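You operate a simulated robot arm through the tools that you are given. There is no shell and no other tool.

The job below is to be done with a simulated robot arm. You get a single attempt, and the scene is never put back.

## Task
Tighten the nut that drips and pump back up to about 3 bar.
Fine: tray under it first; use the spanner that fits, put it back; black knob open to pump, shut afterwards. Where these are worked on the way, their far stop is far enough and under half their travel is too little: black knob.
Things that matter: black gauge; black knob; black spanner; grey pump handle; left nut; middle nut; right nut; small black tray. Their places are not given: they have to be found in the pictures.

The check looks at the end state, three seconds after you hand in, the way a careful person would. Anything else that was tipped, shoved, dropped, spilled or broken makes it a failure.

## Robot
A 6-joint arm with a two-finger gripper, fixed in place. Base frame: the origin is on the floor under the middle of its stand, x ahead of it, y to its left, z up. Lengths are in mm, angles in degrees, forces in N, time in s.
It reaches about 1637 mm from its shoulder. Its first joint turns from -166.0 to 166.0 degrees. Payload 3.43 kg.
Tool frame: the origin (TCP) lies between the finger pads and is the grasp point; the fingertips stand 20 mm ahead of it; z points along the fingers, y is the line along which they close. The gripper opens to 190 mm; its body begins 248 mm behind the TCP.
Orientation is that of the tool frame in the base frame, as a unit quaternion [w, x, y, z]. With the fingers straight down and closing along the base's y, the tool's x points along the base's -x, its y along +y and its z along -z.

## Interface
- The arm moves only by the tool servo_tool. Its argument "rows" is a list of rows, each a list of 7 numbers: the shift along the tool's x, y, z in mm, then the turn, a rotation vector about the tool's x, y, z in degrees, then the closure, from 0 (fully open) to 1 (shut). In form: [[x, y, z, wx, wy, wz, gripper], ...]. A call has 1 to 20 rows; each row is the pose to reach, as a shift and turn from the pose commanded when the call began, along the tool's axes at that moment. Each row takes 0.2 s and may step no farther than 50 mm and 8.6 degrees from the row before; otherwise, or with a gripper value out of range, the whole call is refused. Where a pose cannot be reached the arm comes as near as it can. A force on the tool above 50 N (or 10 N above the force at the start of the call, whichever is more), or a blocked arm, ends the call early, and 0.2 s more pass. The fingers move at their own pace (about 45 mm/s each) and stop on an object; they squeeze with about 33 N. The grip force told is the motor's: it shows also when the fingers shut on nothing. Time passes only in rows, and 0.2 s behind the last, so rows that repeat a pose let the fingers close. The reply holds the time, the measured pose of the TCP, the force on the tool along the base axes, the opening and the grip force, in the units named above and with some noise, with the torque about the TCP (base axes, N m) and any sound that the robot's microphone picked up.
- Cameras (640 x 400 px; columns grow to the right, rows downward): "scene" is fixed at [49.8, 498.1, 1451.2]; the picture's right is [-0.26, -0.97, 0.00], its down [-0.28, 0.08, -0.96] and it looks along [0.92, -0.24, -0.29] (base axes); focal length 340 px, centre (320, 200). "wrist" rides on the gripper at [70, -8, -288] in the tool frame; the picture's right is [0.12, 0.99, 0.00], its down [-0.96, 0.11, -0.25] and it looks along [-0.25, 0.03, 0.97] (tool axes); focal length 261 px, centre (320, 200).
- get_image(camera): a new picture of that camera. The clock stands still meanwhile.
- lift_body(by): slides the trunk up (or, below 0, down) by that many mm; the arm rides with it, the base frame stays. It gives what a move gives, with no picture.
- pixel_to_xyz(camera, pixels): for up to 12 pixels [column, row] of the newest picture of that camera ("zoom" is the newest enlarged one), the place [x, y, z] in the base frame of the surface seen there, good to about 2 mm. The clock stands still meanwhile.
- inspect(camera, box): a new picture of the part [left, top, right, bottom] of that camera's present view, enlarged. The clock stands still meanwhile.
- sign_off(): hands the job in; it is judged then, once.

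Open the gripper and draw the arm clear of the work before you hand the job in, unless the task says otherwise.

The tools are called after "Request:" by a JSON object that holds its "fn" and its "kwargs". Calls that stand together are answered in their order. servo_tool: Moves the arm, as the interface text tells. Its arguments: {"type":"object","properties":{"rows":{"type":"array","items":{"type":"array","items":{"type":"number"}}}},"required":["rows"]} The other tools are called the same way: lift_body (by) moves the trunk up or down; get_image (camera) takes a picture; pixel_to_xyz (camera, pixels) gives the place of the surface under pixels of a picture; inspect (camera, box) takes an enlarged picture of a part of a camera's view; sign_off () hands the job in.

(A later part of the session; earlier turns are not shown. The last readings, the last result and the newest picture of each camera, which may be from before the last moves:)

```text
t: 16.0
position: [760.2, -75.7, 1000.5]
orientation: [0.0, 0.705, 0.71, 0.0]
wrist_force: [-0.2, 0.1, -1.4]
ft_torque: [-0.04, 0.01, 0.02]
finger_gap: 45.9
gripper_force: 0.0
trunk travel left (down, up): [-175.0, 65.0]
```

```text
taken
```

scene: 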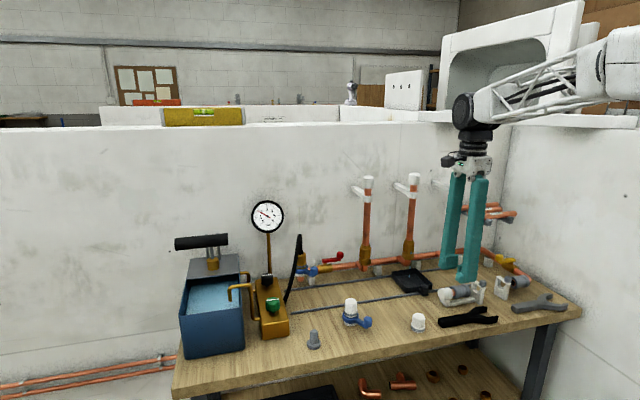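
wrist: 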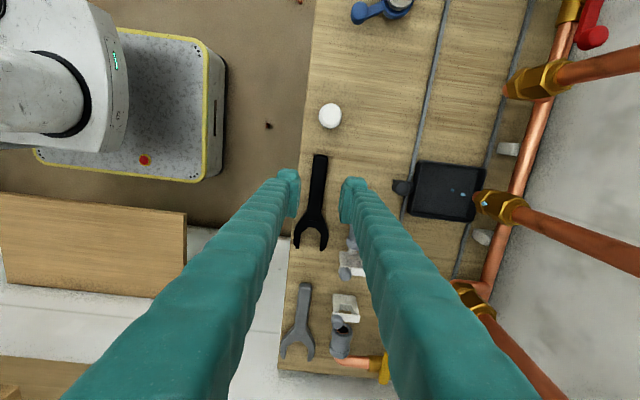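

The fingers straddle the handle line at wrist (318,190). I check the handle's centre and direction before going down.

Request:
{"fn": "inspect", "kwargs": {"camera": "wrist", "box": [270, 145, 370, 255]}}

Request:
{"fn": "pixel_to_xyz", "kwargs": {"camera": "zoom", "pixels": [[326, 50], [342, 50], [310, 160], [338, 160], [320, 100], [330, 42], [305, 240], [285, 290], [340, 290], [310, 270]]}}

```text
3.64 times, centred on (320, 200) of wrist
```

zoom: 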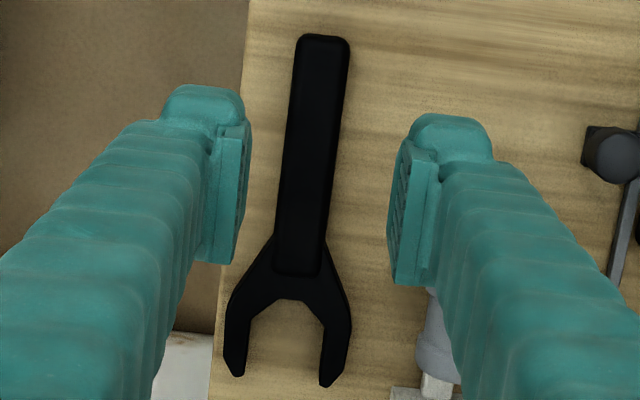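

```text
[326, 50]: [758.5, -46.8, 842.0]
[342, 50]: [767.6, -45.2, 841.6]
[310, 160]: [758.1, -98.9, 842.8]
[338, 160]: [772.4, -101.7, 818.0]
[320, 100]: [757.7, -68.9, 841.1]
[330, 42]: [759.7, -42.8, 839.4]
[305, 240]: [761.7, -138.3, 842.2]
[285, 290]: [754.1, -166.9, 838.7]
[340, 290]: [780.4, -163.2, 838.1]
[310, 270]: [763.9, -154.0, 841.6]
```

The handle is at x≈758.5 at y=−75 with azimuth about 92°. I trim 1.5 mm and 1.8° and go down to just above the bench.

Request:
{"fn": "servo_tool", "kwargs": {"rows": [[0, -1.5, 30, 0, 0, -1.8, 0.76], [0, -1.5, 65, 0, 0, -1.8, 0.76], [0, -1.5, 100, 0, 0, -1.8, 0.76], [0, -1.5, 130, 0, 0, -1.8, 0.76], [0, -1.5, 148, 0, 0, -1.8, 0.76], [0, -1.5, 157, 0, 0, -1.8, 0.76], [0, -1.5, 157, 0, 0, -1.8, 0.76]]}}

Request:
{"fn": "inspect", "kwargs": {"camera": "wrist", "box": [250, 130, 390, 260]}}

Request:
{"fn": "inspect", "kwargs": {"camera": "scene", "box": [400, 260, 528, 340]}}

```text
t: 17.6
position: [759.0, -76.5, 839.7]
orientation: [0.0, 0.693, 0.721, 0.0]
wrist_force: [0.0, 0.4, -0.2]
ft_torque: [-0.01, 0.0, -0.01]
finger_gap: 45.5
gripper_force: 0.0
trunk travel left (down, up): [-175.0, 65.0]
```

```text
3.08 times, centred on (320, 195) of wrist
```

zoom: 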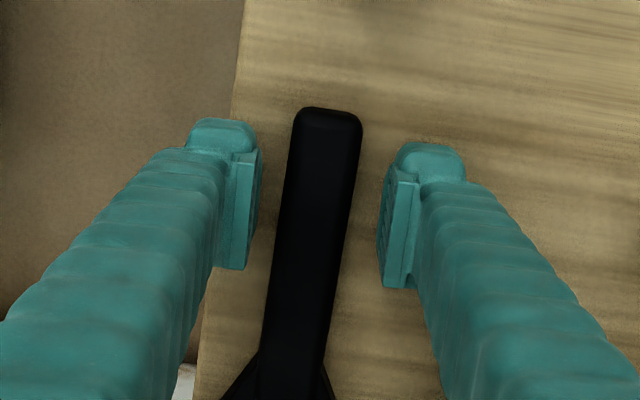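

```text
5.00 times, centred on (464, 300) of scene
```

zoom: 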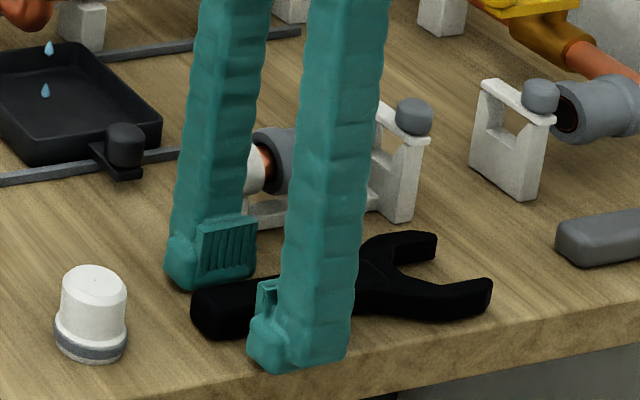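

No contact yet and the handle is between the pads. I close on it.

Request:
{"fn": "servo_tool", "kwargs": {"rows": [[0, 0, 0, 0, 0, 0, 1], [0, 0, 0, 0, 0, 0, 1], [0, 0, 0, 0, 0, 0, 1], [0, 0, 0, 0, 0, 0, 1], [0, 0, 0, 0, 0, 0, 1]]}}

Request:
{"fn": "inspect", "kwargs": {"camera": "wrist", "box": [250, 130, 390, 260]}}

```text
t: 18.8
position: [759.9, -75.5, 841.1]
orientation: [0.0, 0.692, 0.722, 0.001]
wrist_force: [0.6, -0.1, 0.6]
ft_torque: [0.07, 0.0, -0.02]
finger_gap: 25.2
gripper_force: 33.4
trunk travel left (down, up): [-175.0, 65.0]
```

```text
3.08 times, centred on (320, 195) of wrist
```

zoom: 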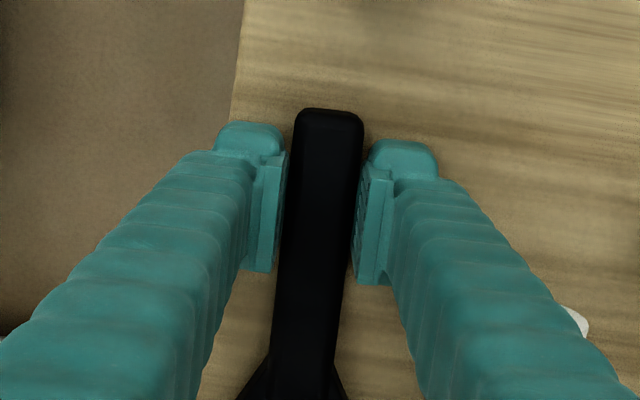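

The handle is held (25.2 mm, 33 N). I lift straight up and check how the spanner sits in the grip.

Request:
{"fn": "servo_tool", "kwargs": {"rows": [[0, 0, -15, 0, 0, 0, 1], [0, 0, -40, 0, 0, 0, 1], [0, 0, -75, 0, 0, 0, 1], [0, 0, -110, 0, 0, 0, 1], [0, 0, -145, 0, 0, 0, 1], [0, 0, -175, 0, 0, 0, 1], [0, 0, -195, 0, 0, 0, 1], [0, 0, -195, 0, 0, 0, 1]]}}

Request:
{"fn": "get_image", "kwargs": {"camera": "wrist"}}

Request:
{"fn": "get_image", "kwargs": {"camera": "scene"}}

```text
t: 20.6
position: [759.5, -75.4, 1036.5]
orientation: [-0.001, 0.692, 0.722, 0.0]
wrist_force: [0.0, -0.5, -2.4]
ft_torque: [0.1, -0.01, -0.01]
finger_gap: 25.0
gripper_force: 33.2
trunk travel left (down, up): [-175.0, 65.0]
```

```text
taken
```

wrist: 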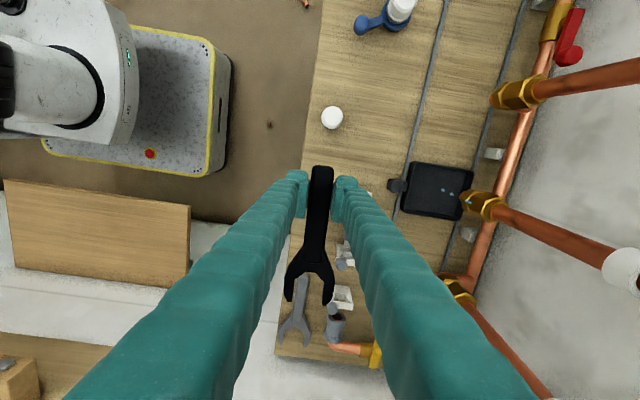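

```text
taken
```

scene: 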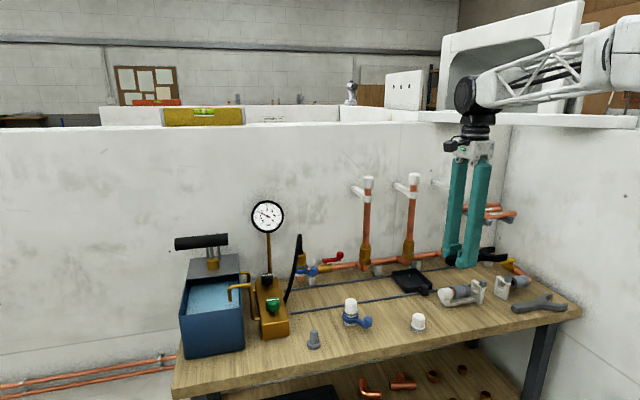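

The spanner hangs level in the grip. I measure its jaw and handle heights to see its exact offset and tilt relative to the tool.

Request:
{"fn": "inspect", "kwargs": {"camera": "wrist", "box": [270, 220, 350, 310]}}

Request:
{"fn": "pixel_to_xyz", "kwargs": {"camera": "zoom", "pixels": [[305, 60], [310, 130], [220, 190], [240, 160], [215, 290], [340, 200], [365, 180], [360, 320], [300, 150], [320, 110], [240, 200], [370, 240]]}}

Request:
{"fn": "inspect", "kwargs": {"camera": "wrist", "box": [290, 155, 350, 230]}}

Request:
{"fn": "pixel_to_xyz", "kwargs": {"camera": "zoom", "pixels": [[325, 80], [320, 150], [310, 250], [300, 350]]}}

```text
4.44 times, centred on (310, 265) of wrist
```

zoom: 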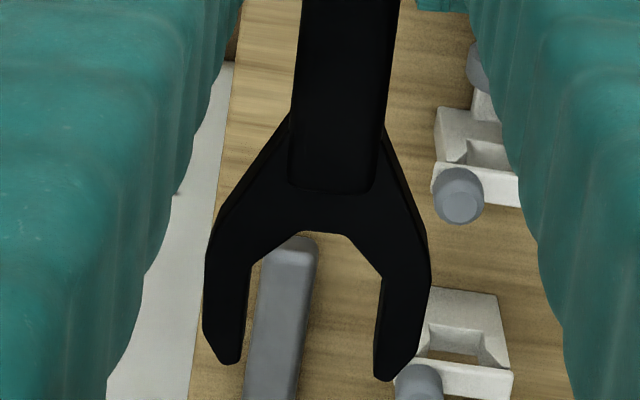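

```text
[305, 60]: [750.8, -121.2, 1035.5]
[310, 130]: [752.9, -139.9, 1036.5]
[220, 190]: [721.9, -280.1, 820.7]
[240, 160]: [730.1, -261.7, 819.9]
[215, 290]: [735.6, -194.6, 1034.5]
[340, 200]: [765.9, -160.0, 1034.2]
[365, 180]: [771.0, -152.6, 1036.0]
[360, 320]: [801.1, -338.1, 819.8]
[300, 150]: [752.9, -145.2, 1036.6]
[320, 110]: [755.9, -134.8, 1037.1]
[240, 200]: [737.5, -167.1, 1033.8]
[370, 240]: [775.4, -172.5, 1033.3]
```

```text
5.33 times, centred on (320, 192) of wrist
```

zoom: 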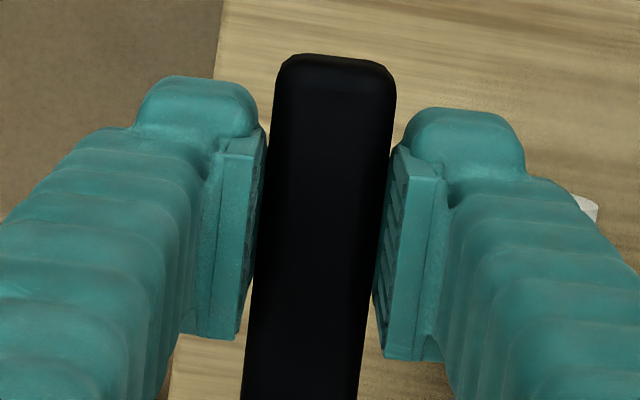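

```text
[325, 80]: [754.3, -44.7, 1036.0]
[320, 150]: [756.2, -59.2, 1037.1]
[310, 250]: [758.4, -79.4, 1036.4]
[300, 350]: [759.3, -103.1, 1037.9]
```

The spanner is level and aligned with the tool; its jaw centre sits about 121 mm along −x of the tool and 12 mm below the TCP. I rotate it in the air toward a handle azimuth of 208.5°.

Request:
{"fn": "servo_tool", "kwargs": {"rows": [[0, 0, 0, 0, 0, -7.75, 1], [0, 0, 0, 0, 0, -15.5, 1], [0, 0, 0, 0, 0, -23.25, 1], [0, 0, 0, 0, 0, -31, 1], [0, 0, 0, 0, 0, -38.75, 1], [0, 0, 0, 0, 0, -46.5, 1], [0, 0, 0, 0, 0, -54.25, 1], [0, 0, 0, 0, 0, -62, 1], [0, 0, 0, 0, 0, -69.75, 1], [0, 0, 0, 0, 0, -77.5, 1], [0, 0, 0, 0, 0, -85.25, 1], [0, 0, 0, 0, 0, -93, 1], [0, 0, 0, 0, 0, -100.75, 1], [0, 0, 0, 0, 0, -108.5, 1], [0, 0, 0, 0, 0, -116.2, 1], [0, 0, 0, 0, 0, -116.2, 1]]}}

Request:
{"fn": "get_image", "kwargs": {"camera": "wrist"}}

Request:
{"fn": "get_image", "kwargs": {"camera": "scene"}}

```text
t: 24.0
position: [759.0, -74.8, 1037.1]
orientation: [0.0, -0.246, 0.969, 0.0]
wrist_force: [0.0, 0.2, -3.3]
ft_torque: [-0.03, 0.1, 0.0]
finger_gap: 24.9
gripper_force: 33.5
trunk travel left (down, up): [-175.0, 65.0]
```

```text
taken
```

wrist: 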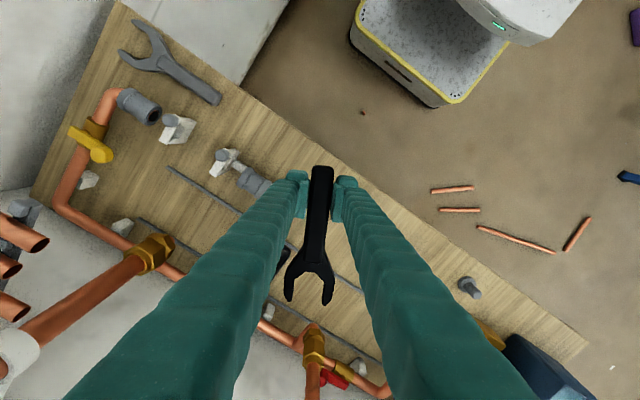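

```text
taken
```

scene: 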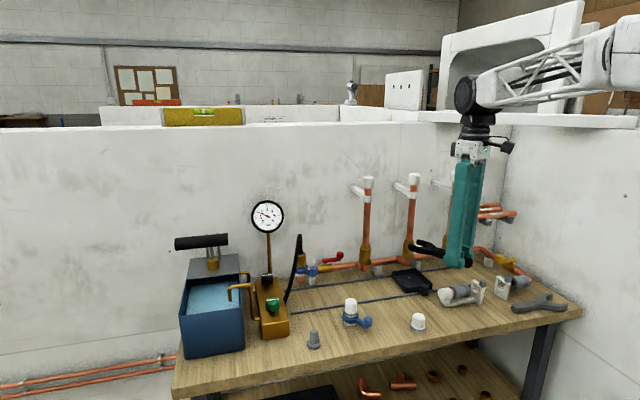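

The spanner now points toward the nut (azimuth 208.5°). I move to a staging point about 50 mm short of the nut and lower to nut height.

Request:
{"fn": "servo_tool", "kwargs": {"rows": [[-6, -24, 0, 0, 0, 0, 1], [-12, -48, 0, 0, 0, 0, 1], [-18, -72, 10, 0, 0, 0, 1], [-24, -96, 30, 0, 0, 0, 1], [-28.4, -116.8, 50, 0, 0, 0, 1], [-28.4, -116.8, 71, 0, 0, 0, 1], [-28.4, -116.8, 71, 0, 0, 0, 1]]}}

Request:
{"fn": "get_image", "kwargs": {"camera": "wrist"}}

Request:
{"fn": "get_image", "kwargs": {"camera": "scene"}}

Request:
{"fn": "inspect", "kwargs": {"camera": "wrist", "box": [260, 220, 380, 400]}}

```text
t: 25.6
position: [840.9, -164.0, 965.3]
orientation: [-0.001, -0.246, 0.969, -0.001]
wrist_force: [0.2, 0.3, -1.7]
ft_torque: [-0.05, 0.06, -0.01]
finger_gap: 25.0
gripper_force: 32.6
trunk travel left (down, up): [-175.0, 65.0]
```

```text
taken
```

wrist: 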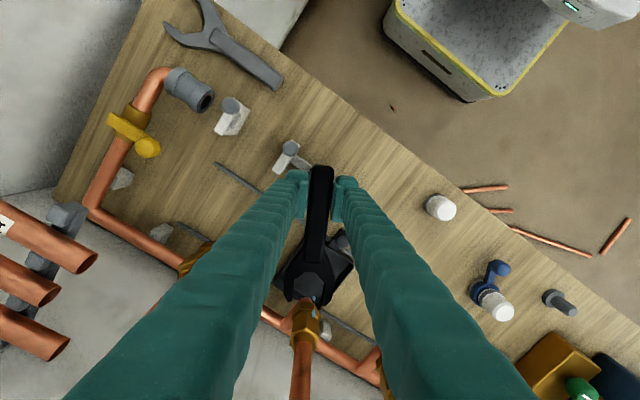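

```text
taken
```

scene: 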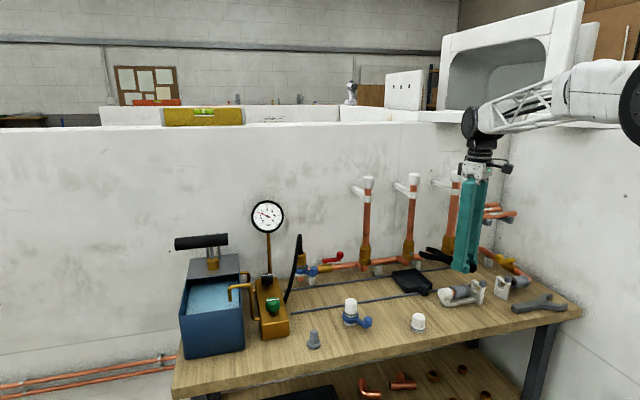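

```text
2.22 times, centred on (320, 310) of wrist
```

zoom: 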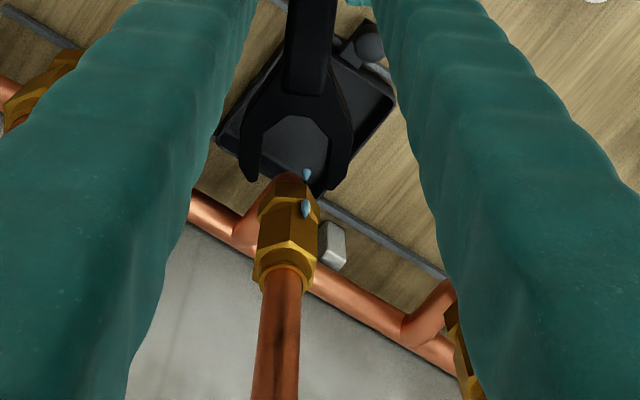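

Spanner and nut are in one view now (jaw at zoom 250–345, nut at 258–320). I zoom closer to judge height and sideways alignment.

Request:
{"fn": "inspect", "kwargs": {"camera": "wrist", "box": [275, 250, 355, 350]}}

Request:
{"fn": "inspect", "kwargs": {"camera": "scene", "box": [390, 225, 470, 285]}}

```text
4.00 times, centred on (315, 300) of wrist
```

zoom: 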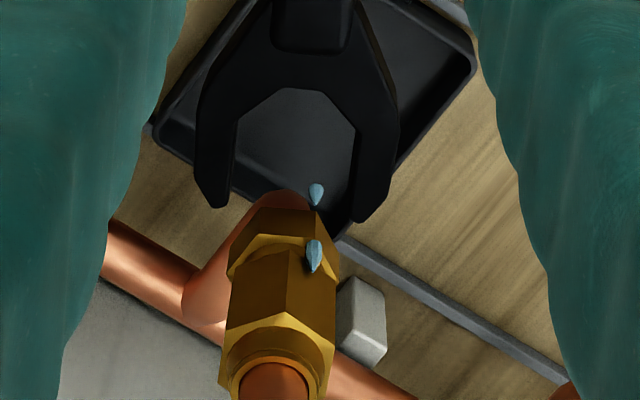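

```text
6.67 times, centred on (430, 255) of scene
```

zoom: 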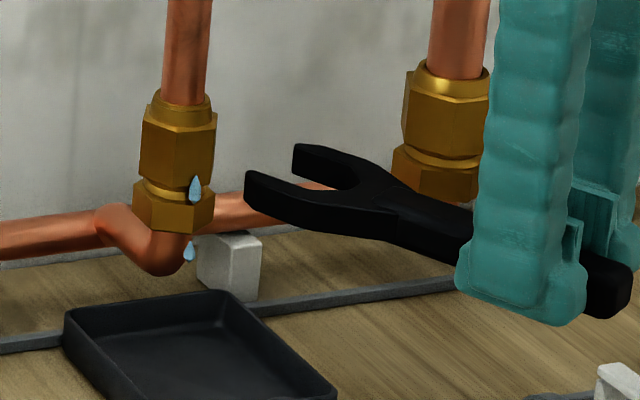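

The heights look right; I zoom further into the nut to find its angle relative to the spanner axis.

Request:
{"fn": "inspect", "kwargs": {"camera": "wrist", "box": [280, 300, 332, 348]}}

Request:
{"fn": "inspect", "kwargs": {"camera": "wrist", "box": [285, 260, 353, 310]}}

```text
8.33 times, centred on (306, 324) of wrist
```

zoom: 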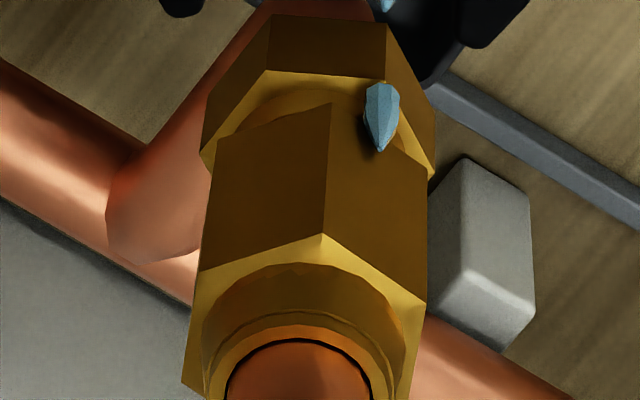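

```text
8.00 times, centred on (319, 285) of wrist
```

zoom: 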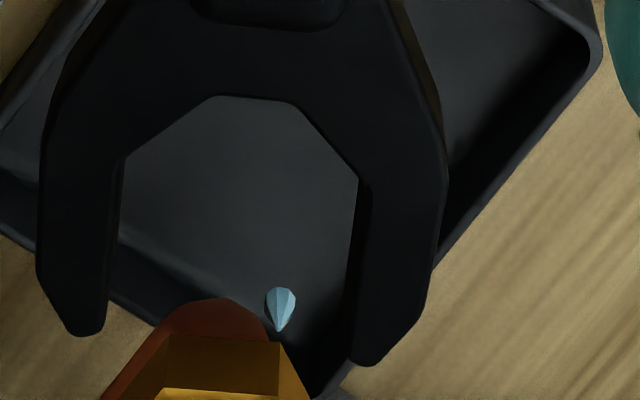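

In tool coordinates the nut's near corner points about 3.8° off the spanner axis and the nut centre is at (−192, 1.5); jaw gap 36.4 against nut 35.2 in the same measure. I correct angle and sideways offset and look again.

Request:
{"fn": "servo_tool", "kwargs": {"rows": [[-0.4, 6.8, 0, 0, 0, 1.9, 1], [-0.9, 13.6, 0, 0, 0, 3.8, 1], [-0.9, 13.6, 0, 0, 0, 3.8, 1]]}}

Request:
{"fn": "inspect", "kwargs": {"camera": "wrist", "box": [280, 250, 360, 300]}}

Request:
{"fn": "inspect", "kwargs": {"camera": "wrist", "box": [280, 298, 360, 348]}}

```text
t: 26.4
position: [833.9, -152.2, 965.6]
orientation: [0.0, -0.213, 0.977, 0.0]
wrist_force: [0.4, 0.8, -2.6]
ft_torque: [-0.03, 0.11, -0.02]
finger_gap: 24.9
gripper_force: 32.7
trunk travel left (down, up): [-175.0, 65.0]
```

```text
8.00 times, centred on (320, 275) of wrist
```

zoom: 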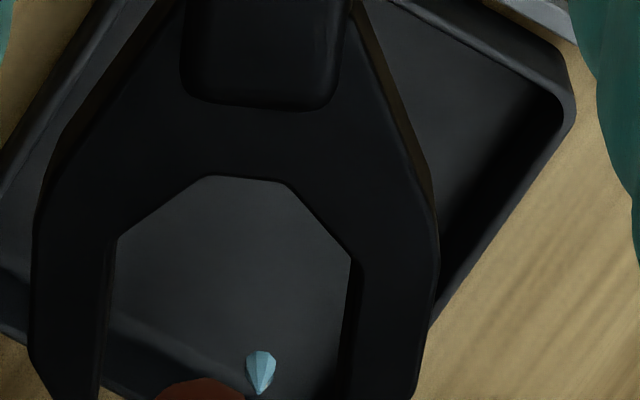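

```text
8.00 times, centred on (320, 323) of wrist
```

zoom: 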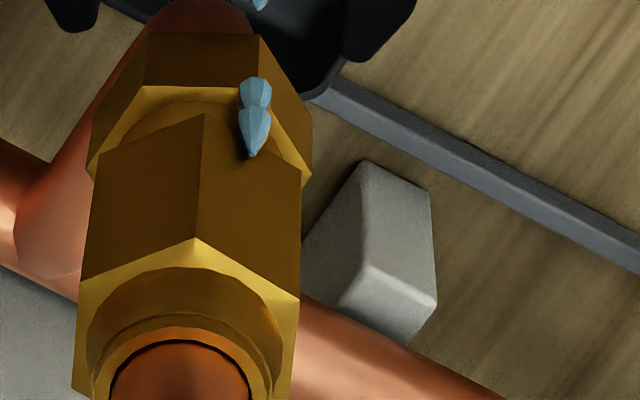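

The alignment is now within about half a millimetre and a degree. I advance straight along the spanner axis, slowly once the tips reach the nut.

Request:
{"fn": "servo_tool", "kwargs": {"rows": [[-12, 0, 0, 0, 0, 0, 1], [-24, 0, 0, 0, 0, 0, 1], [-33, 0, 0, 0, 0, 0, 1], [-37, 0, 0, 0, 0, 0, 1], [-41, 0, 0, 0, 0, 0, 1], [-45, 0, 0, 0, 0, 0, 1], [-49, 0, 0, 0, 0, 0, 1], [-49, 0, 0, 0, 0, 0, 1]]}}

Request:
{"fn": "inspect", "kwargs": {"camera": "wrist", "box": [270, 240, 360, 320]}}

Request:
{"fn": "inspect", "kwargs": {"camera": "scene", "box": [380, 225, 460, 285]}}

```text
t: 28.2
position: [878.9, -130.9, 966.1]
orientation: [0.0, -0.213, 0.977, 0.0]
wrist_force: [-0.4, 0.0, -1.7]
ft_torque: [-0.05, 0.1, -0.02]
finger_gap: 25.1
gripper_force: 33.0
trunk travel left (down, up): [-175.0, 65.0]
```

```text
5.00 times, centred on (315, 280) of wrist
```

zoom: 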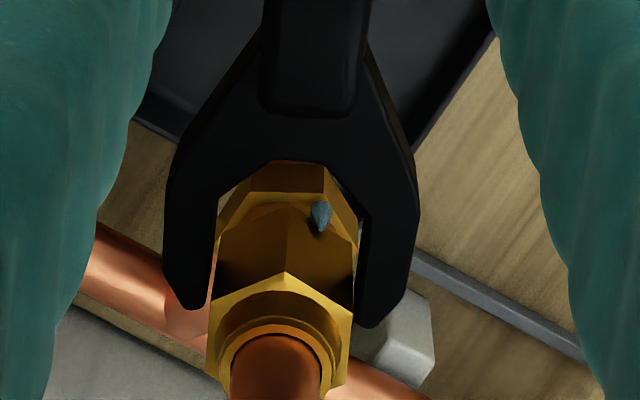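

```text
6.67 times, centred on (420, 255) of scene
```

zoom: 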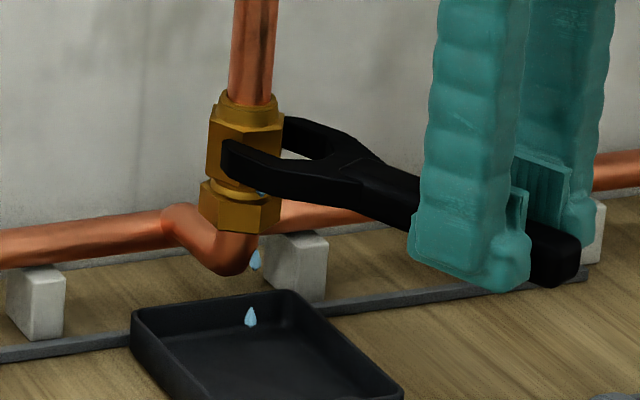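

No contact force yet and the jaw is sliding over the nut. I continue the last 22 mm in small steps.

Request:
{"fn": "servo_tool", "kwargs": {"rows": [[-3, 0, 0, 0, 0, 0, 1], [-6, 0, 0, 0, 0, 0, 1], [-9, 0, 0, 0, 0, 0, 1], [-12, 0, 0, 0, 0, 0, 1], [-15, 0, 0, 0, 0, 0, 1], [-18, 0, 0, 0, 0, 0, 1], [-20, 0, 0, 0, 0, 0, 1], [-22, 0, 0, 0, 0, 0, 1], [-22, 0, 0, 0, 0, 0, 1]]}}

Request:
{"fn": "inspect", "kwargs": {"camera": "wrist", "box": [270, 230, 360, 310]}}

Request:
{"fn": "inspect", "kwargs": {"camera": "scene", "box": [380, 225, 460, 285]}}

```text
t: 30.2
position: [898.3, -122.2, 966.0]
orientation: [-0.001, -0.213, 0.977, 0.0]
wrist_force: [0.3, 0.2, -1.7]
ft_torque: [-0.04, 0.14, -0.01]
finger_gap: 25.0
gripper_force: 32.8
trunk travel left (down, up): [-175.0, 65.0]
```

```text
5.00 times, centred on (315, 270) of wrist
```

zoom: 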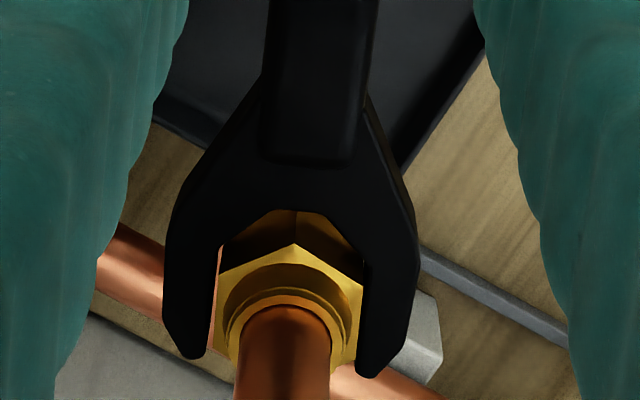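

```text
6.67 times, centred on (420, 255) of scene
```

zoom: 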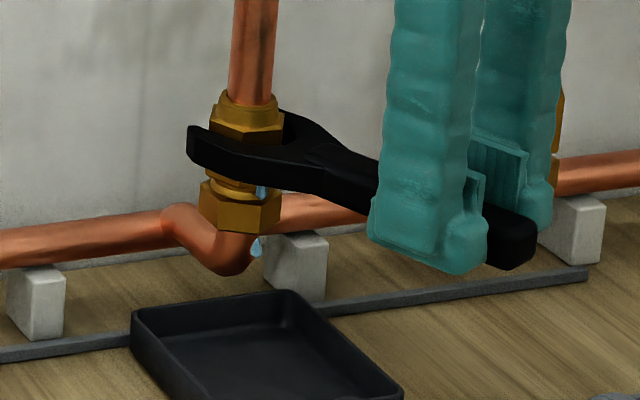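

The jaw encloses the nut with no side force. I now swing the handle clockwise about the nut's centre, 20° in 2.5° steps to feel the torque.

Request:
{"fn": "servo_tool", "kwargs": {"rows": [[-0.11, 5.26, 0, 0, 0, 2.5, 1], [-0.46, 10.5, 0, 0, 0, 5, 1], [-1.03, 15.73, 0, 0, 0, 7.5, 1], [-1.83, 20.92, 0, 0, 0, 10, 1], [-2.86, 26.08, 0, 0, 0, 12.5, 1], [-4.11, 31.19, 0, 0, 0, 15, 1], [-5.58, 36.23, 0, 0, 0, 17.5, 1], [-7.27, 41.21, 0, 0, 0, 20, 1], [-7.27, 41.21, 0, 0, 0, 20, 1]]}}

Request:
{"fn": "inspect", "kwargs": {"camera": "wrist", "box": [270, 230, 360, 310]}}

Request:
{"fn": "inspect", "kwargs": {"camera": "scene", "box": [380, 225, 460, 285]}}

```text
t: 32.2
position: [887.0, -81.4, 966.4]
orientation: [0.0, -0.04, 0.999, 0.0]
wrist_force: [1.0, 3.2, -3.3]
ft_torque: [-0.03, 0.27, 0.41]
finger_gap: 24.9
gripper_force: 32.7
trunk travel left (down, up): [-175.0, 65.0]
```

```text
5.00 times, centred on (315, 270) of wrist
```

zoom: 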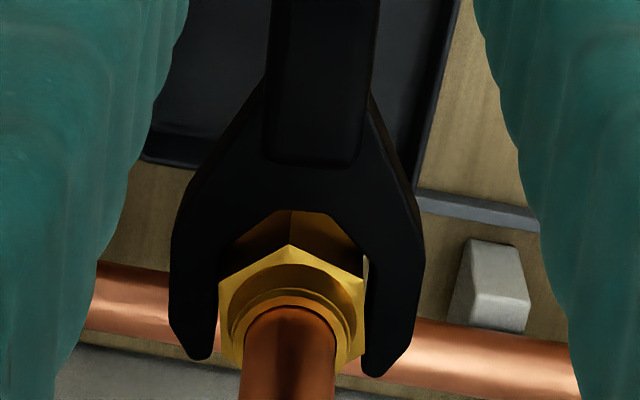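

```text
6.67 times, centred on (420, 255) of scene
```

zoom: 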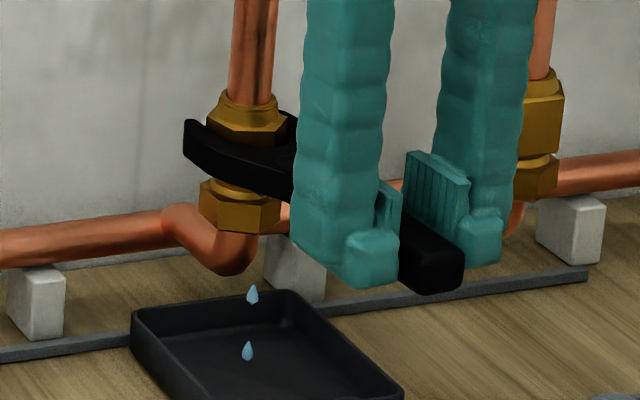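

The nut turns with the spanner at a light 3 N. I continue another 20° clockwise.

Request:
{"fn": "servo_tool", "kwargs": {"rows": [[-0.11, 5.26, 0, 0, 0, 2.5, 1], [-0.46, 10.5, 0, 0, 0, 5, 1], [-1.03, 15.73, 0, 0, 0, 7.5, 1], [-1.83, 20.92, 0, 0, 0, 10, 1], [-2.86, 26.08, 0, 0, 0, 12.5, 1], [-4.11, 31.19, 0, 0, 0, 15, 1], [-5.58, 36.23, 0, 0, 0, 17.5, 1], [-7.27, 41.21, 0, 0, 0, 20, 1], [-7.27, 41.21, 0, 0, 0, 20, 1]]}}

Request:
{"fn": "get_image", "kwargs": {"camera": "wrist"}}

Request:
{"fn": "get_image", "kwargs": {"camera": "scene"}}

Request:
{"fn": "inspect", "kwargs": {"camera": "scene", "box": [380, 225, 460, 285]}}

```text
t: 34.2
position: [892.8, -38.8, 965.7]
orientation: [0.0, 0.135, 0.991, 0.0]
wrist_force: [1.2, 1.5, -2.5]
ft_torque: [0.03, 0.13, 0.32]
finger_gap: 24.8
gripper_force: 33.2
trunk travel left (down, up): [-175.0, 65.0]
```

```text
taken
```

wrist: 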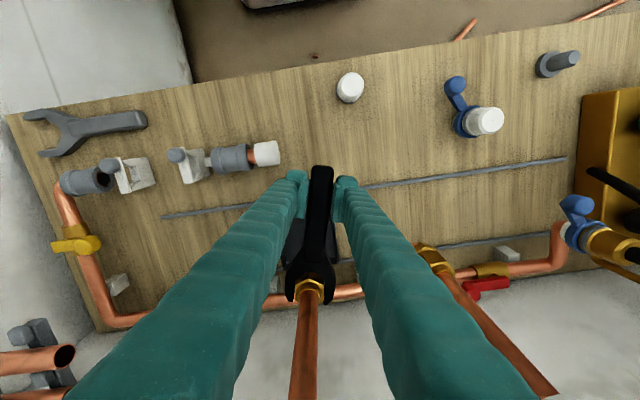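

```text
taken
```

scene: 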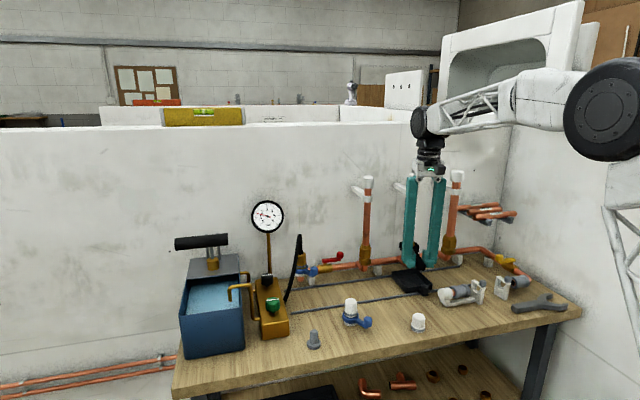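

```text
6.67 times, centred on (420, 255) of scene
```

zoom: 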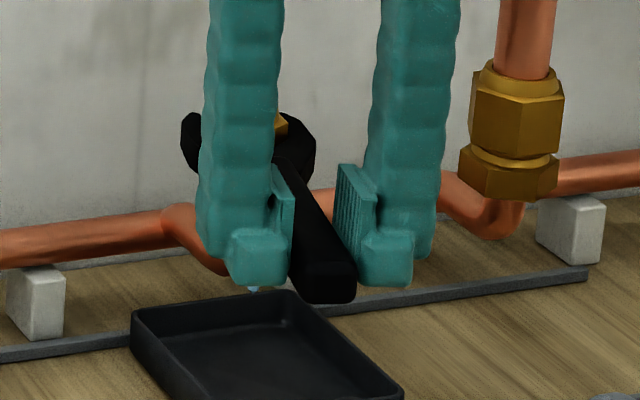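

Still light at about 2 N and the nut keeps turning. I continue another 20°.

Request:
{"fn": "servo_tool", "kwargs": {"rows": [[-0.11, 5.26, 0, 0, 0, 2.5, 1], [-0.46, 10.5, 0, 0, 0, 5, 1], [-1.03, 15.73, 0, 0, 0, 7.5, 1], [-1.83, 20.92, 0, 0, 0, 10, 1], [-2.86, 26.08, 0, 0, 0, 12.5, 1], [-4.11, 31.19, 0, 0, 0, 15, 1], [-5.58, 36.23, 0, 0, 0, 17.5, 1], [-7.27, 41.21, 0, 0, 0, 20, 1], [-7.27, 41.21, 0, 0, 0, 20, 1]]}}

Request:
{"fn": "get_image", "kwargs": {"camera": "wrist"}}

Request:
{"fn": "get_image", "kwargs": {"camera": "scene"}}

Request:
{"fn": "inspect", "kwargs": {"camera": "wrist", "box": [270, 230, 360, 310]}}

```text
t: 36.2
position: [910.3, -2.3, 965.6]
orientation: [0.0, 0.304, 0.953, 0.0]
wrist_force: [2.3, 4.1, -2.2]
ft_torque: [0.07, 0.14, 0.55]
finger_gap: 25.0
gripper_force: 32.8
trunk travel left (down, up): [-175.0, 65.0]
```

```text
taken
```

wrist: 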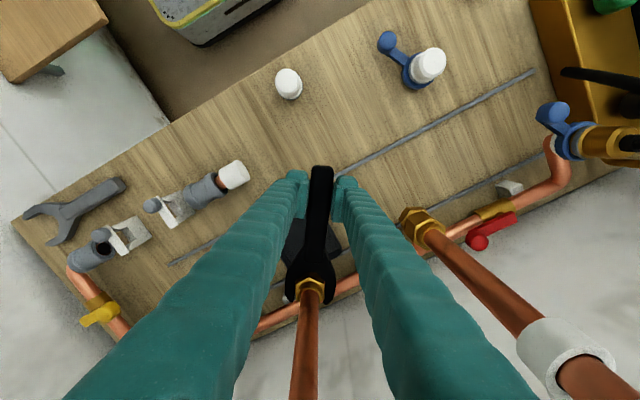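

```text
taken
```

scene: 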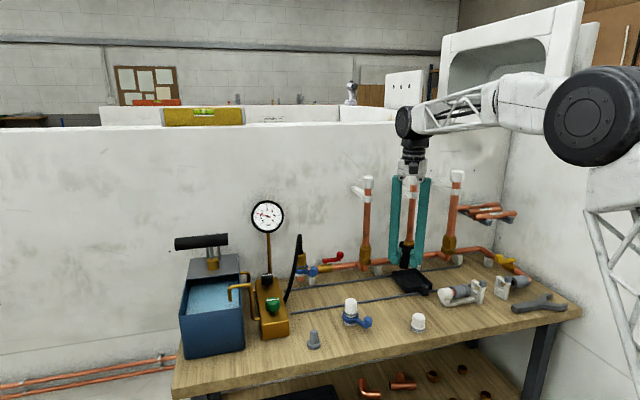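

```text
5.00 times, centred on (315, 270) of wrist
```

zoom: 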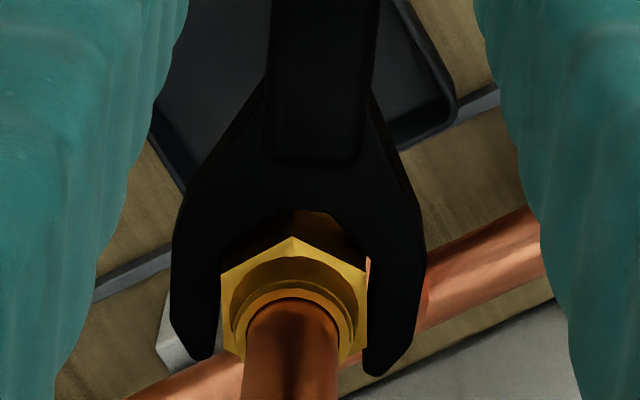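

After about 60° the torque is slowly rising (0.55 N m). I look for drops and turn another 10° while watching the force.

Request:
{"fn": "servo_tool", "kwargs": {"rows": [[-0.11, 5.26, 0, 0, 0, 2.5, 1], [-0.46, 10.5, 0, 0, 0, 5, 1], [-1.03, 15.73, 0, 0, 0, 7.5, 1], [-1.83, 20.92, 0, 0, 0, 10, 1], [-1.83, 20.92, 0, 0, 0, 10, 1]]}}

Request:
{"fn": "inspect", "kwargs": {"camera": "scene", "box": [370, 220, 450, 300]}}

Request:
{"fn": "inspect", "kwargs": {"camera": "wrist", "box": [270, 230, 360, 310]}}

Request:
{"fn": "inspect", "kwargs": {"camera": "scene", "box": [240, 190, 296, 240]}}

```text
t: 37.4
position: [922.6, 13.1, 965.2]
orientation: [0.0, 0.386, 0.923, -0.001]
wrist_force: [-14.3, -7.8, -3.6]
ft_torque: [0.04, 0.27, 0.46]
finger_gap: 25.5
gripper_force: 33.4
trunk travel left (down, up): [-175.0, 65.0]
```

```text
5.00 times, centred on (410, 260) of scene
```

zoom: 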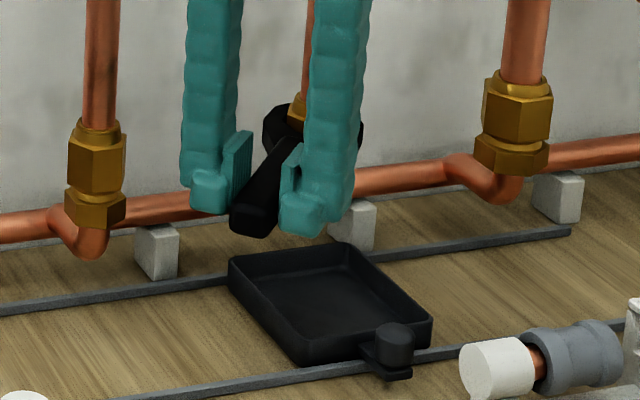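

```text
5.00 times, centred on (315, 270) of wrist
```

zoom: 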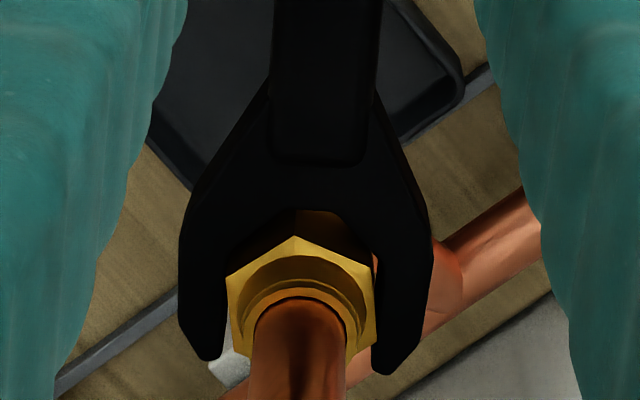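

```text
8.00 times, centred on (268, 215) of scene
```

zoom: 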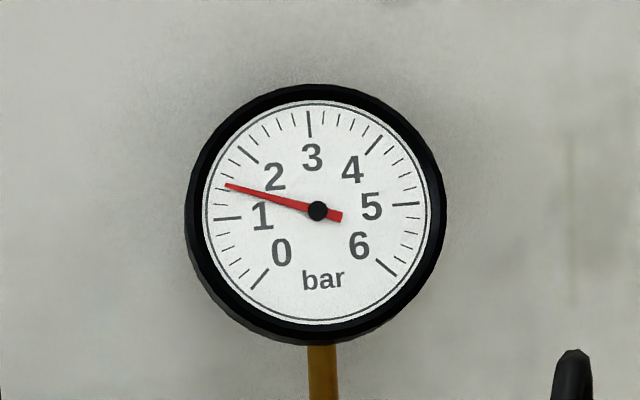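

No drops are visible any more and the tangential force jumped to about 16 N (1.9 N m); the gauge is down to 1.5 bar. I go on in 1.5° steps to feel whether this is the stop.

Request:
{"fn": "servo_tool", "kwargs": {"rows": [[-0.04, 3.15, 0, 0, 0, 1.5, 1], [-0.17, 6.31, 0, 0, 0, 3, 1], [-0.17, 6.31, 0, 0, 0, 3, 1]]}}

Request:
{"fn": "inspect", "kwargs": {"camera": "wrist", "box": [270, 230, 360, 310]}}

```text
t: 38.2
position: [927.5, 16.4, 965.9]
orientation: [0.0, 0.409, 0.912, 0.0]
wrist_force: [-20.8, -19.5, -3.7]
ft_torque: [0.08, 0.38, 0.58]
finger_gap: 25.0
gripper_force: 33.2
trunk travel left (down, up): [-175.0, 65.0]
```

```text
5.00 times, centred on (315, 270) of wrist
```

zoom: 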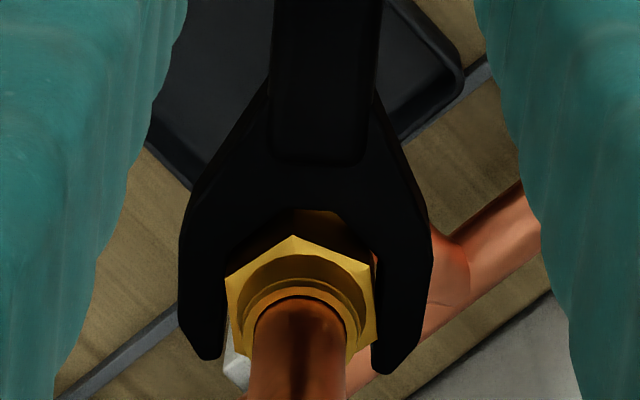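

Force is now 28 N (3.4 N m), rising about 4 N per degree — close to a firm stop. I take another small bite to be sure it is tight.

Request:
{"fn": "servo_tool", "kwargs": {"rows": [[-0.04, 3.15, 0, 0, 0, 1.5, 1], [-0.17, 6.31, 0, 0, 0, 3, 1], [-0.17, 6.31, 0, 0, 0, 3, 1]]}}

Request:
{"fn": "inspect", "kwargs": {"camera": "wrist", "box": [270, 230, 360, 310]}}

Request:
{"fn": "get_image", "kwargs": {"camera": "scene"}}

```text
t: 39.0
position: [932.3, 21.0, 966.4]
orientation: [0.0, 0.433, 0.901, 0.0]
wrist_force: [-32.4, -28.1, -3.1]
ft_torque: [-0.08, 0.36, 0.75]
finger_gap: 25.5
gripper_force: 33.4
trunk travel left (down, up): [-175.0, 65.0]
```

```text
5.00 times, centred on (315, 270) of wrist
```

zoom: 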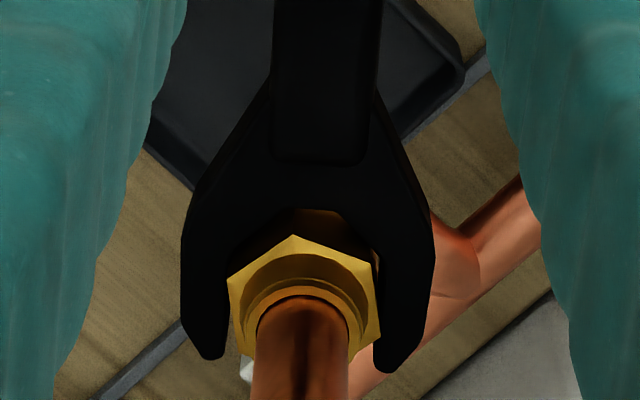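

```text
taken
```

scene: 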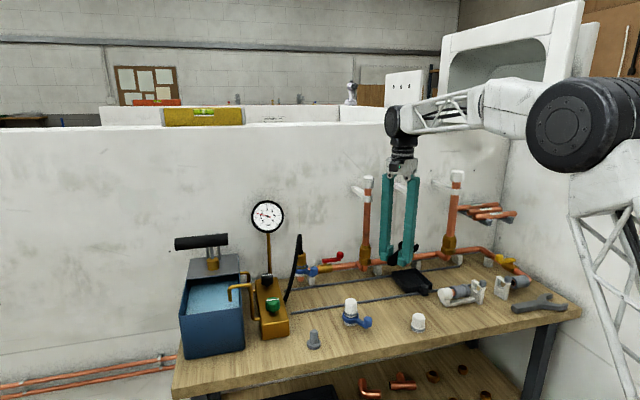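

43 N, about 5 N m, and the nut is snug. I ease the handle back in small steps to unload the spanner and see whether the nut holds.

Request:
{"fn": "servo_tool", "kwargs": {"rows": [[-0.02, -2.1, 0, 0, 0, -1, 1], [-0.07, -4.2, 0, 0, 0, -2, 1], [-0.07, -4.2, 0, 0, 0, -2, 1]]}}

Request:
{"fn": "inspect", "kwargs": {"camera": "wrist", "box": [270, 230, 360, 310]}}

Request:
{"fn": "inspect", "kwargs": {"camera": "scene", "box": [240, 190, 296, 240]}}

```text
t: 39.8
position: [929.6, 19.1, 966.3]
orientation: [0.0, 0.417, 0.909, 0.001]
wrist_force: [-23.0, -20.1, -0.5]
ft_torque: [-0.11, 0.15, 0.92]
finger_gap: 25.2
gripper_force: 33.1
trunk travel left (down, up): [-175.0, 65.0]
```

```text
5.00 times, centred on (315, 270) of wrist
```

zoom: 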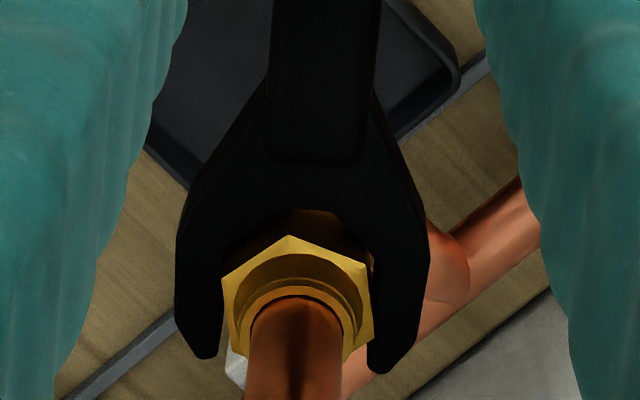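

```text
8.00 times, centred on (268, 215) of scene
```

zoom: 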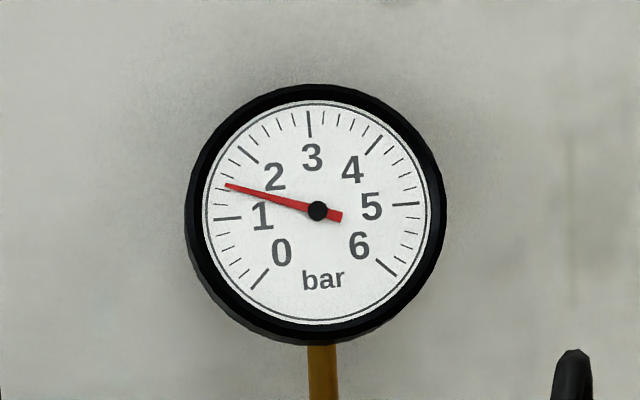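

The force drops elastically as I back off, and the gauge holds at about 1.5. I continue back until the spanner is loose on the nut.

Request:
{"fn": "servo_tool", "kwargs": {"rows": [[-0.02, -2.1, 0, 0, 0, -1, 1], [-0.07, -4.2, 0, 0, 0, -2, 1], [-0.17, -6.31, 0, 0, 0, -3, 1], [-0.29, -8.41, 0, 0, 0, -4, 1], [-0.46, -10.5, 0, 0, 0, -5, 1], [-0.46, -10.5, 0, 0, 0, -5, 1]]}}

Request:
{"fn": "inspect", "kwargs": {"camera": "wrist", "box": [270, 230, 360, 310]}}

Request:
{"fn": "inspect", "kwargs": {"camera": "scene", "box": [370, 220, 450, 300]}}

```text
t: 41.2
position: [921.4, 11.6, 966.6]
orientation: [0.001, 0.377, 0.926, 0.001]
wrist_force: [2.9, -6.7, 1.4]
ft_torque: [-0.25, -0.3, 1.0]
finger_gap: 25.2
gripper_force: 33.2
trunk travel left (down, up): [-175.0, 65.0]
```

```text
5.00 times, centred on (315, 270) of wrist
```

zoom: 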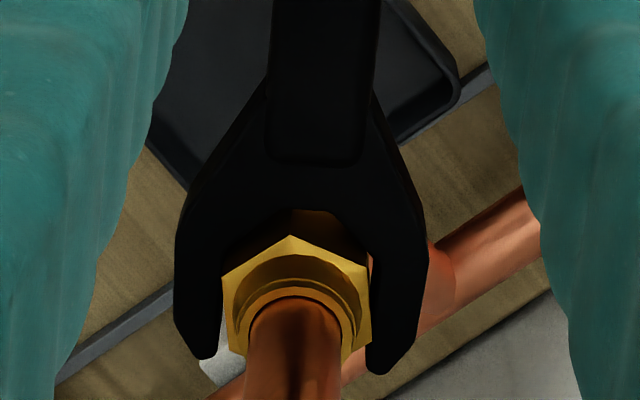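

```text
5.00 times, centred on (410, 260) of scene
```

zoom: 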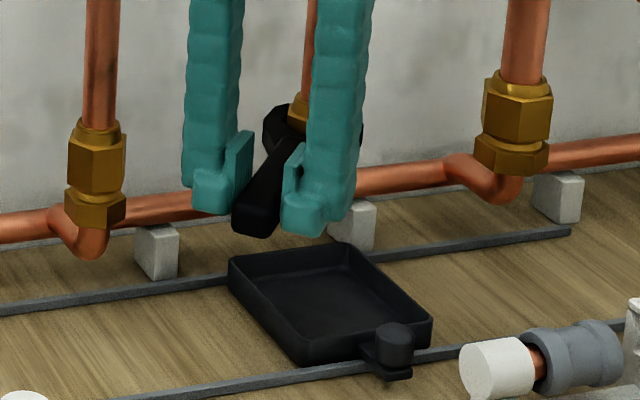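

The nut still leans on the drive side of the jaw by a few degrees. I ease back 2.5° more to centre the jaw before pulling it off.

Request:
{"fn": "servo_tool", "kwargs": {"rows": [[-0.03, -2.63, 0, 0, 0, -1.25, 1], [-0.11, -5.26, 0, 0, 0, -2.5, 1], [-0.11, -5.26, 0, 0, 0, -2.5, 1]]}}

Request:
{"fn": "inspect", "kwargs": {"camera": "wrist", "box": [270, 230, 360, 310]}}

```text
t: 42.0
position: [918.6, 8.7, 966.1]
orientation: [0.0, 0.356, 0.934, 0.0]
wrist_force: [6.2, -1.8, 2.8]
ft_torque: [-0.3, -0.43, 0.78]
finger_gap: 25.0
gripper_force: 33.0
trunk travel left (down, up): [-175.0, 65.0]
```

```text
5.00 times, centred on (315, 270) of wrist
```

zoom: 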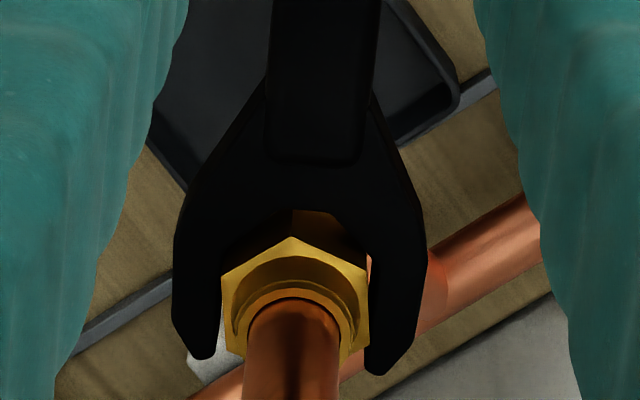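

The force is now small and balanced. I draw the spanner straight back off the nut along its handle.

Request:
{"fn": "servo_tool", "kwargs": {"rows": [[2, 0, 0, 0, 0, 0, 1], [5, 0, 0, 0, 0, 0, 1], [8, 0, 0, 0, 0, 0, 1], [12, 0, 0, 0, 0, 0, 1], [16, 0, 0, 0, 0, 0, 1], [16, 0, 0, 0, 0, 0, 1]]}}

Request:
{"fn": "inspect", "kwargs": {"camera": "wrist", "box": [270, 230, 360, 310]}}

```text
t: 43.4
position: [905.6, 21.6, 965.4]
orientation: [-0.001, 0.357, 0.934, 0.0]
wrist_force: [1.3, 5.3, -2.8]
ft_torque: [0.1, 0.09, 0.73]
finger_gap: 24.8
gripper_force: 33.1
trunk travel left (down, up): [-175.0, 65.0]
```

```text
5.00 times, centred on (315, 270) of wrist
```

zoom: 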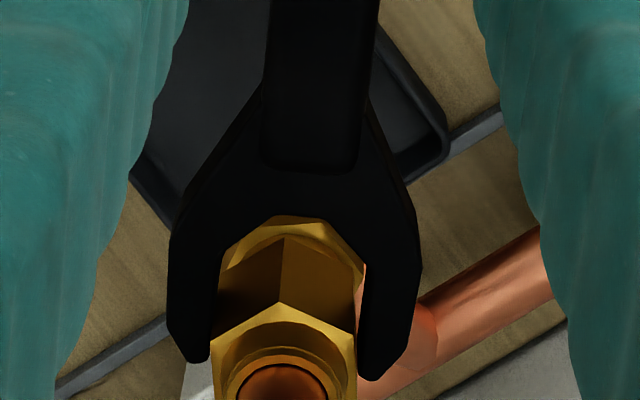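

It slides off with about 5 N side force. I continue drawing back clear of the nut.

Request:
{"fn": "servo_tool", "kwargs": {"rows": [[5, 0.5, 0, 0, 0, 0, 1], [10, 0.5, 0, 0, 0, 0, 1], [16, 0.5, 0, 0, 0, 0, 1], [22, 0.5, 0, 0, 0, 0, 1], [30, 0.5, 0, 0, 0, 0, 1], [40, 0.5, 0, 0, 0, 0, 1], [52, 0.5, 0, 0, 0, 0, 1], [65, 0.5, 0, 0, 0, 0, 1], [80, 0.5, 0, 0, 0, 0, 1], [80, 0.5, 0, 0, 0, 0, 1]]}}

Request:
{"fn": "get_image", "kwargs": {"camera": "wrist"}}

Request:
{"fn": "inspect", "kwargs": {"camera": "scene", "box": [370, 220, 450, 300]}}

Request:
{"fn": "inspect", "kwargs": {"camera": "scene", "box": [240, 190, 296, 240]}}

```text
t: 45.6
position: [846.1, 72.2, 965.6]
orientation: [0.0, 0.358, 0.934, 0.0]
wrist_force: [0.5, -1.1, -2.0]
ft_torque: [0.08, 0.1, 0.06]
finger_gap: 24.9
gripper_force: 33.1
trunk travel left (down, up): [-175.0, 65.0]
```

```text
taken
```

wrist: 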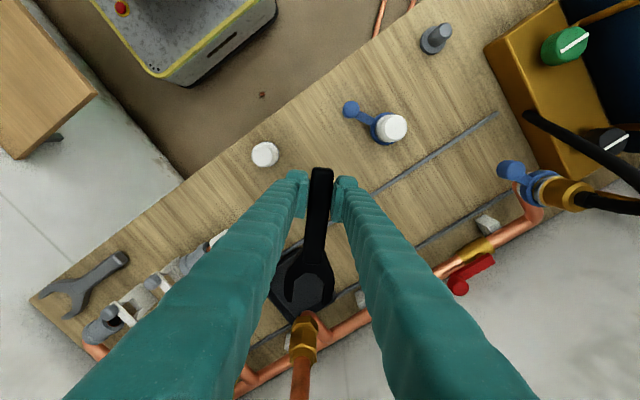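

```text
5.00 times, centred on (410, 260) of scene
```

zoom: 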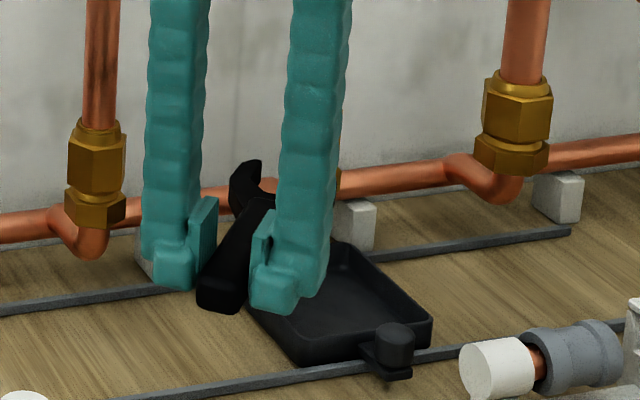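

```text
8.00 times, centred on (268, 215) of scene
```

zoom: 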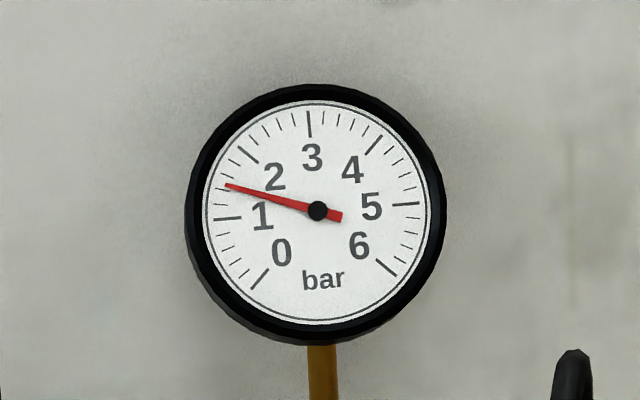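

The spanner is off and the gauge has held at 1.55 bar since t≈37, so the leak has stopped. I raise the spanner and carry it back above its place, turning it to its first direction.

Request:
{"fn": "servo_tool", "kwargs": {"rows": [[0, 0, -25, 0, 0, 0, 1], [0, 0, -50, 0, 0, 0, 1], [0, 0, -71, 0, 0, 0, 1], [-4, -19, -71, 0, 0, 5.1, 1], [-8, -38, -71, 0, 0, 10.2, 1], [-12, -57, -71, 0, 0, 15.3, 1], [-16, -76, -71, 0, 0, 20.4, 1], [-20, -95, -71, 0, 0, 25.5, 1], [-24, -114, -71, 0, 0, 30.6, 1], [-28, -133, -71, 0, 0, 35.7, 1], [-31, -150, -71, 0, 0, 40.8, 1], [-34, -167.8, -71, 0, 0, 45.7, 1], [-34, -167.8, -71, 0, 0, 45.7, 1], [-34, -167.8, -71, 0, 0, 45.7, 1]]}}

Request:
{"fn": "get_image", "kwargs": {"camera": "wrist"}}

Request:
{"fn": "inspect", "kwargs": {"camera": "scene", "box": [370, 220, 450, 300]}}

```text
t: 48.6
position: [759.3, -75.7, 1036.5]
orientation: [0.0, 0.692, 0.722, 0.001]
wrist_force: [-0.3, -0.5, -2.2]
ft_torque: [0.11, 0.0, 0.02]
finger_gap: 25.0
gripper_force: 32.8
trunk travel left (down, up): [-175.0, 65.0]
```

```text
taken
```

wrist: 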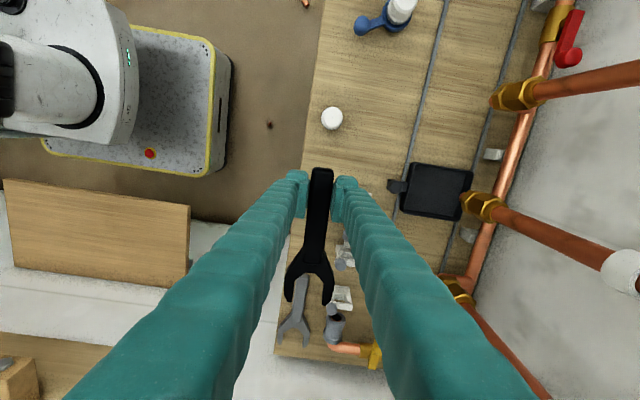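

```text
5.00 times, centred on (410, 260) of scene
```

zoom: 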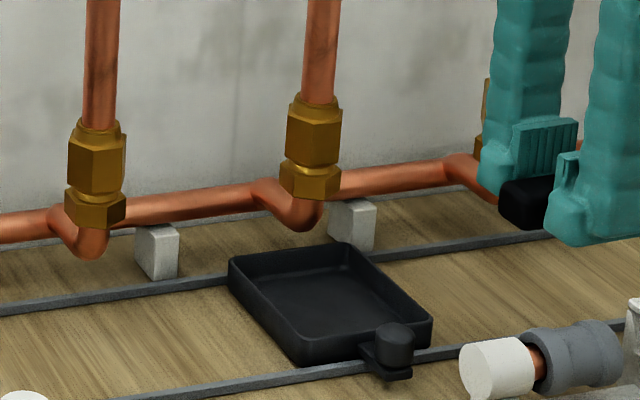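

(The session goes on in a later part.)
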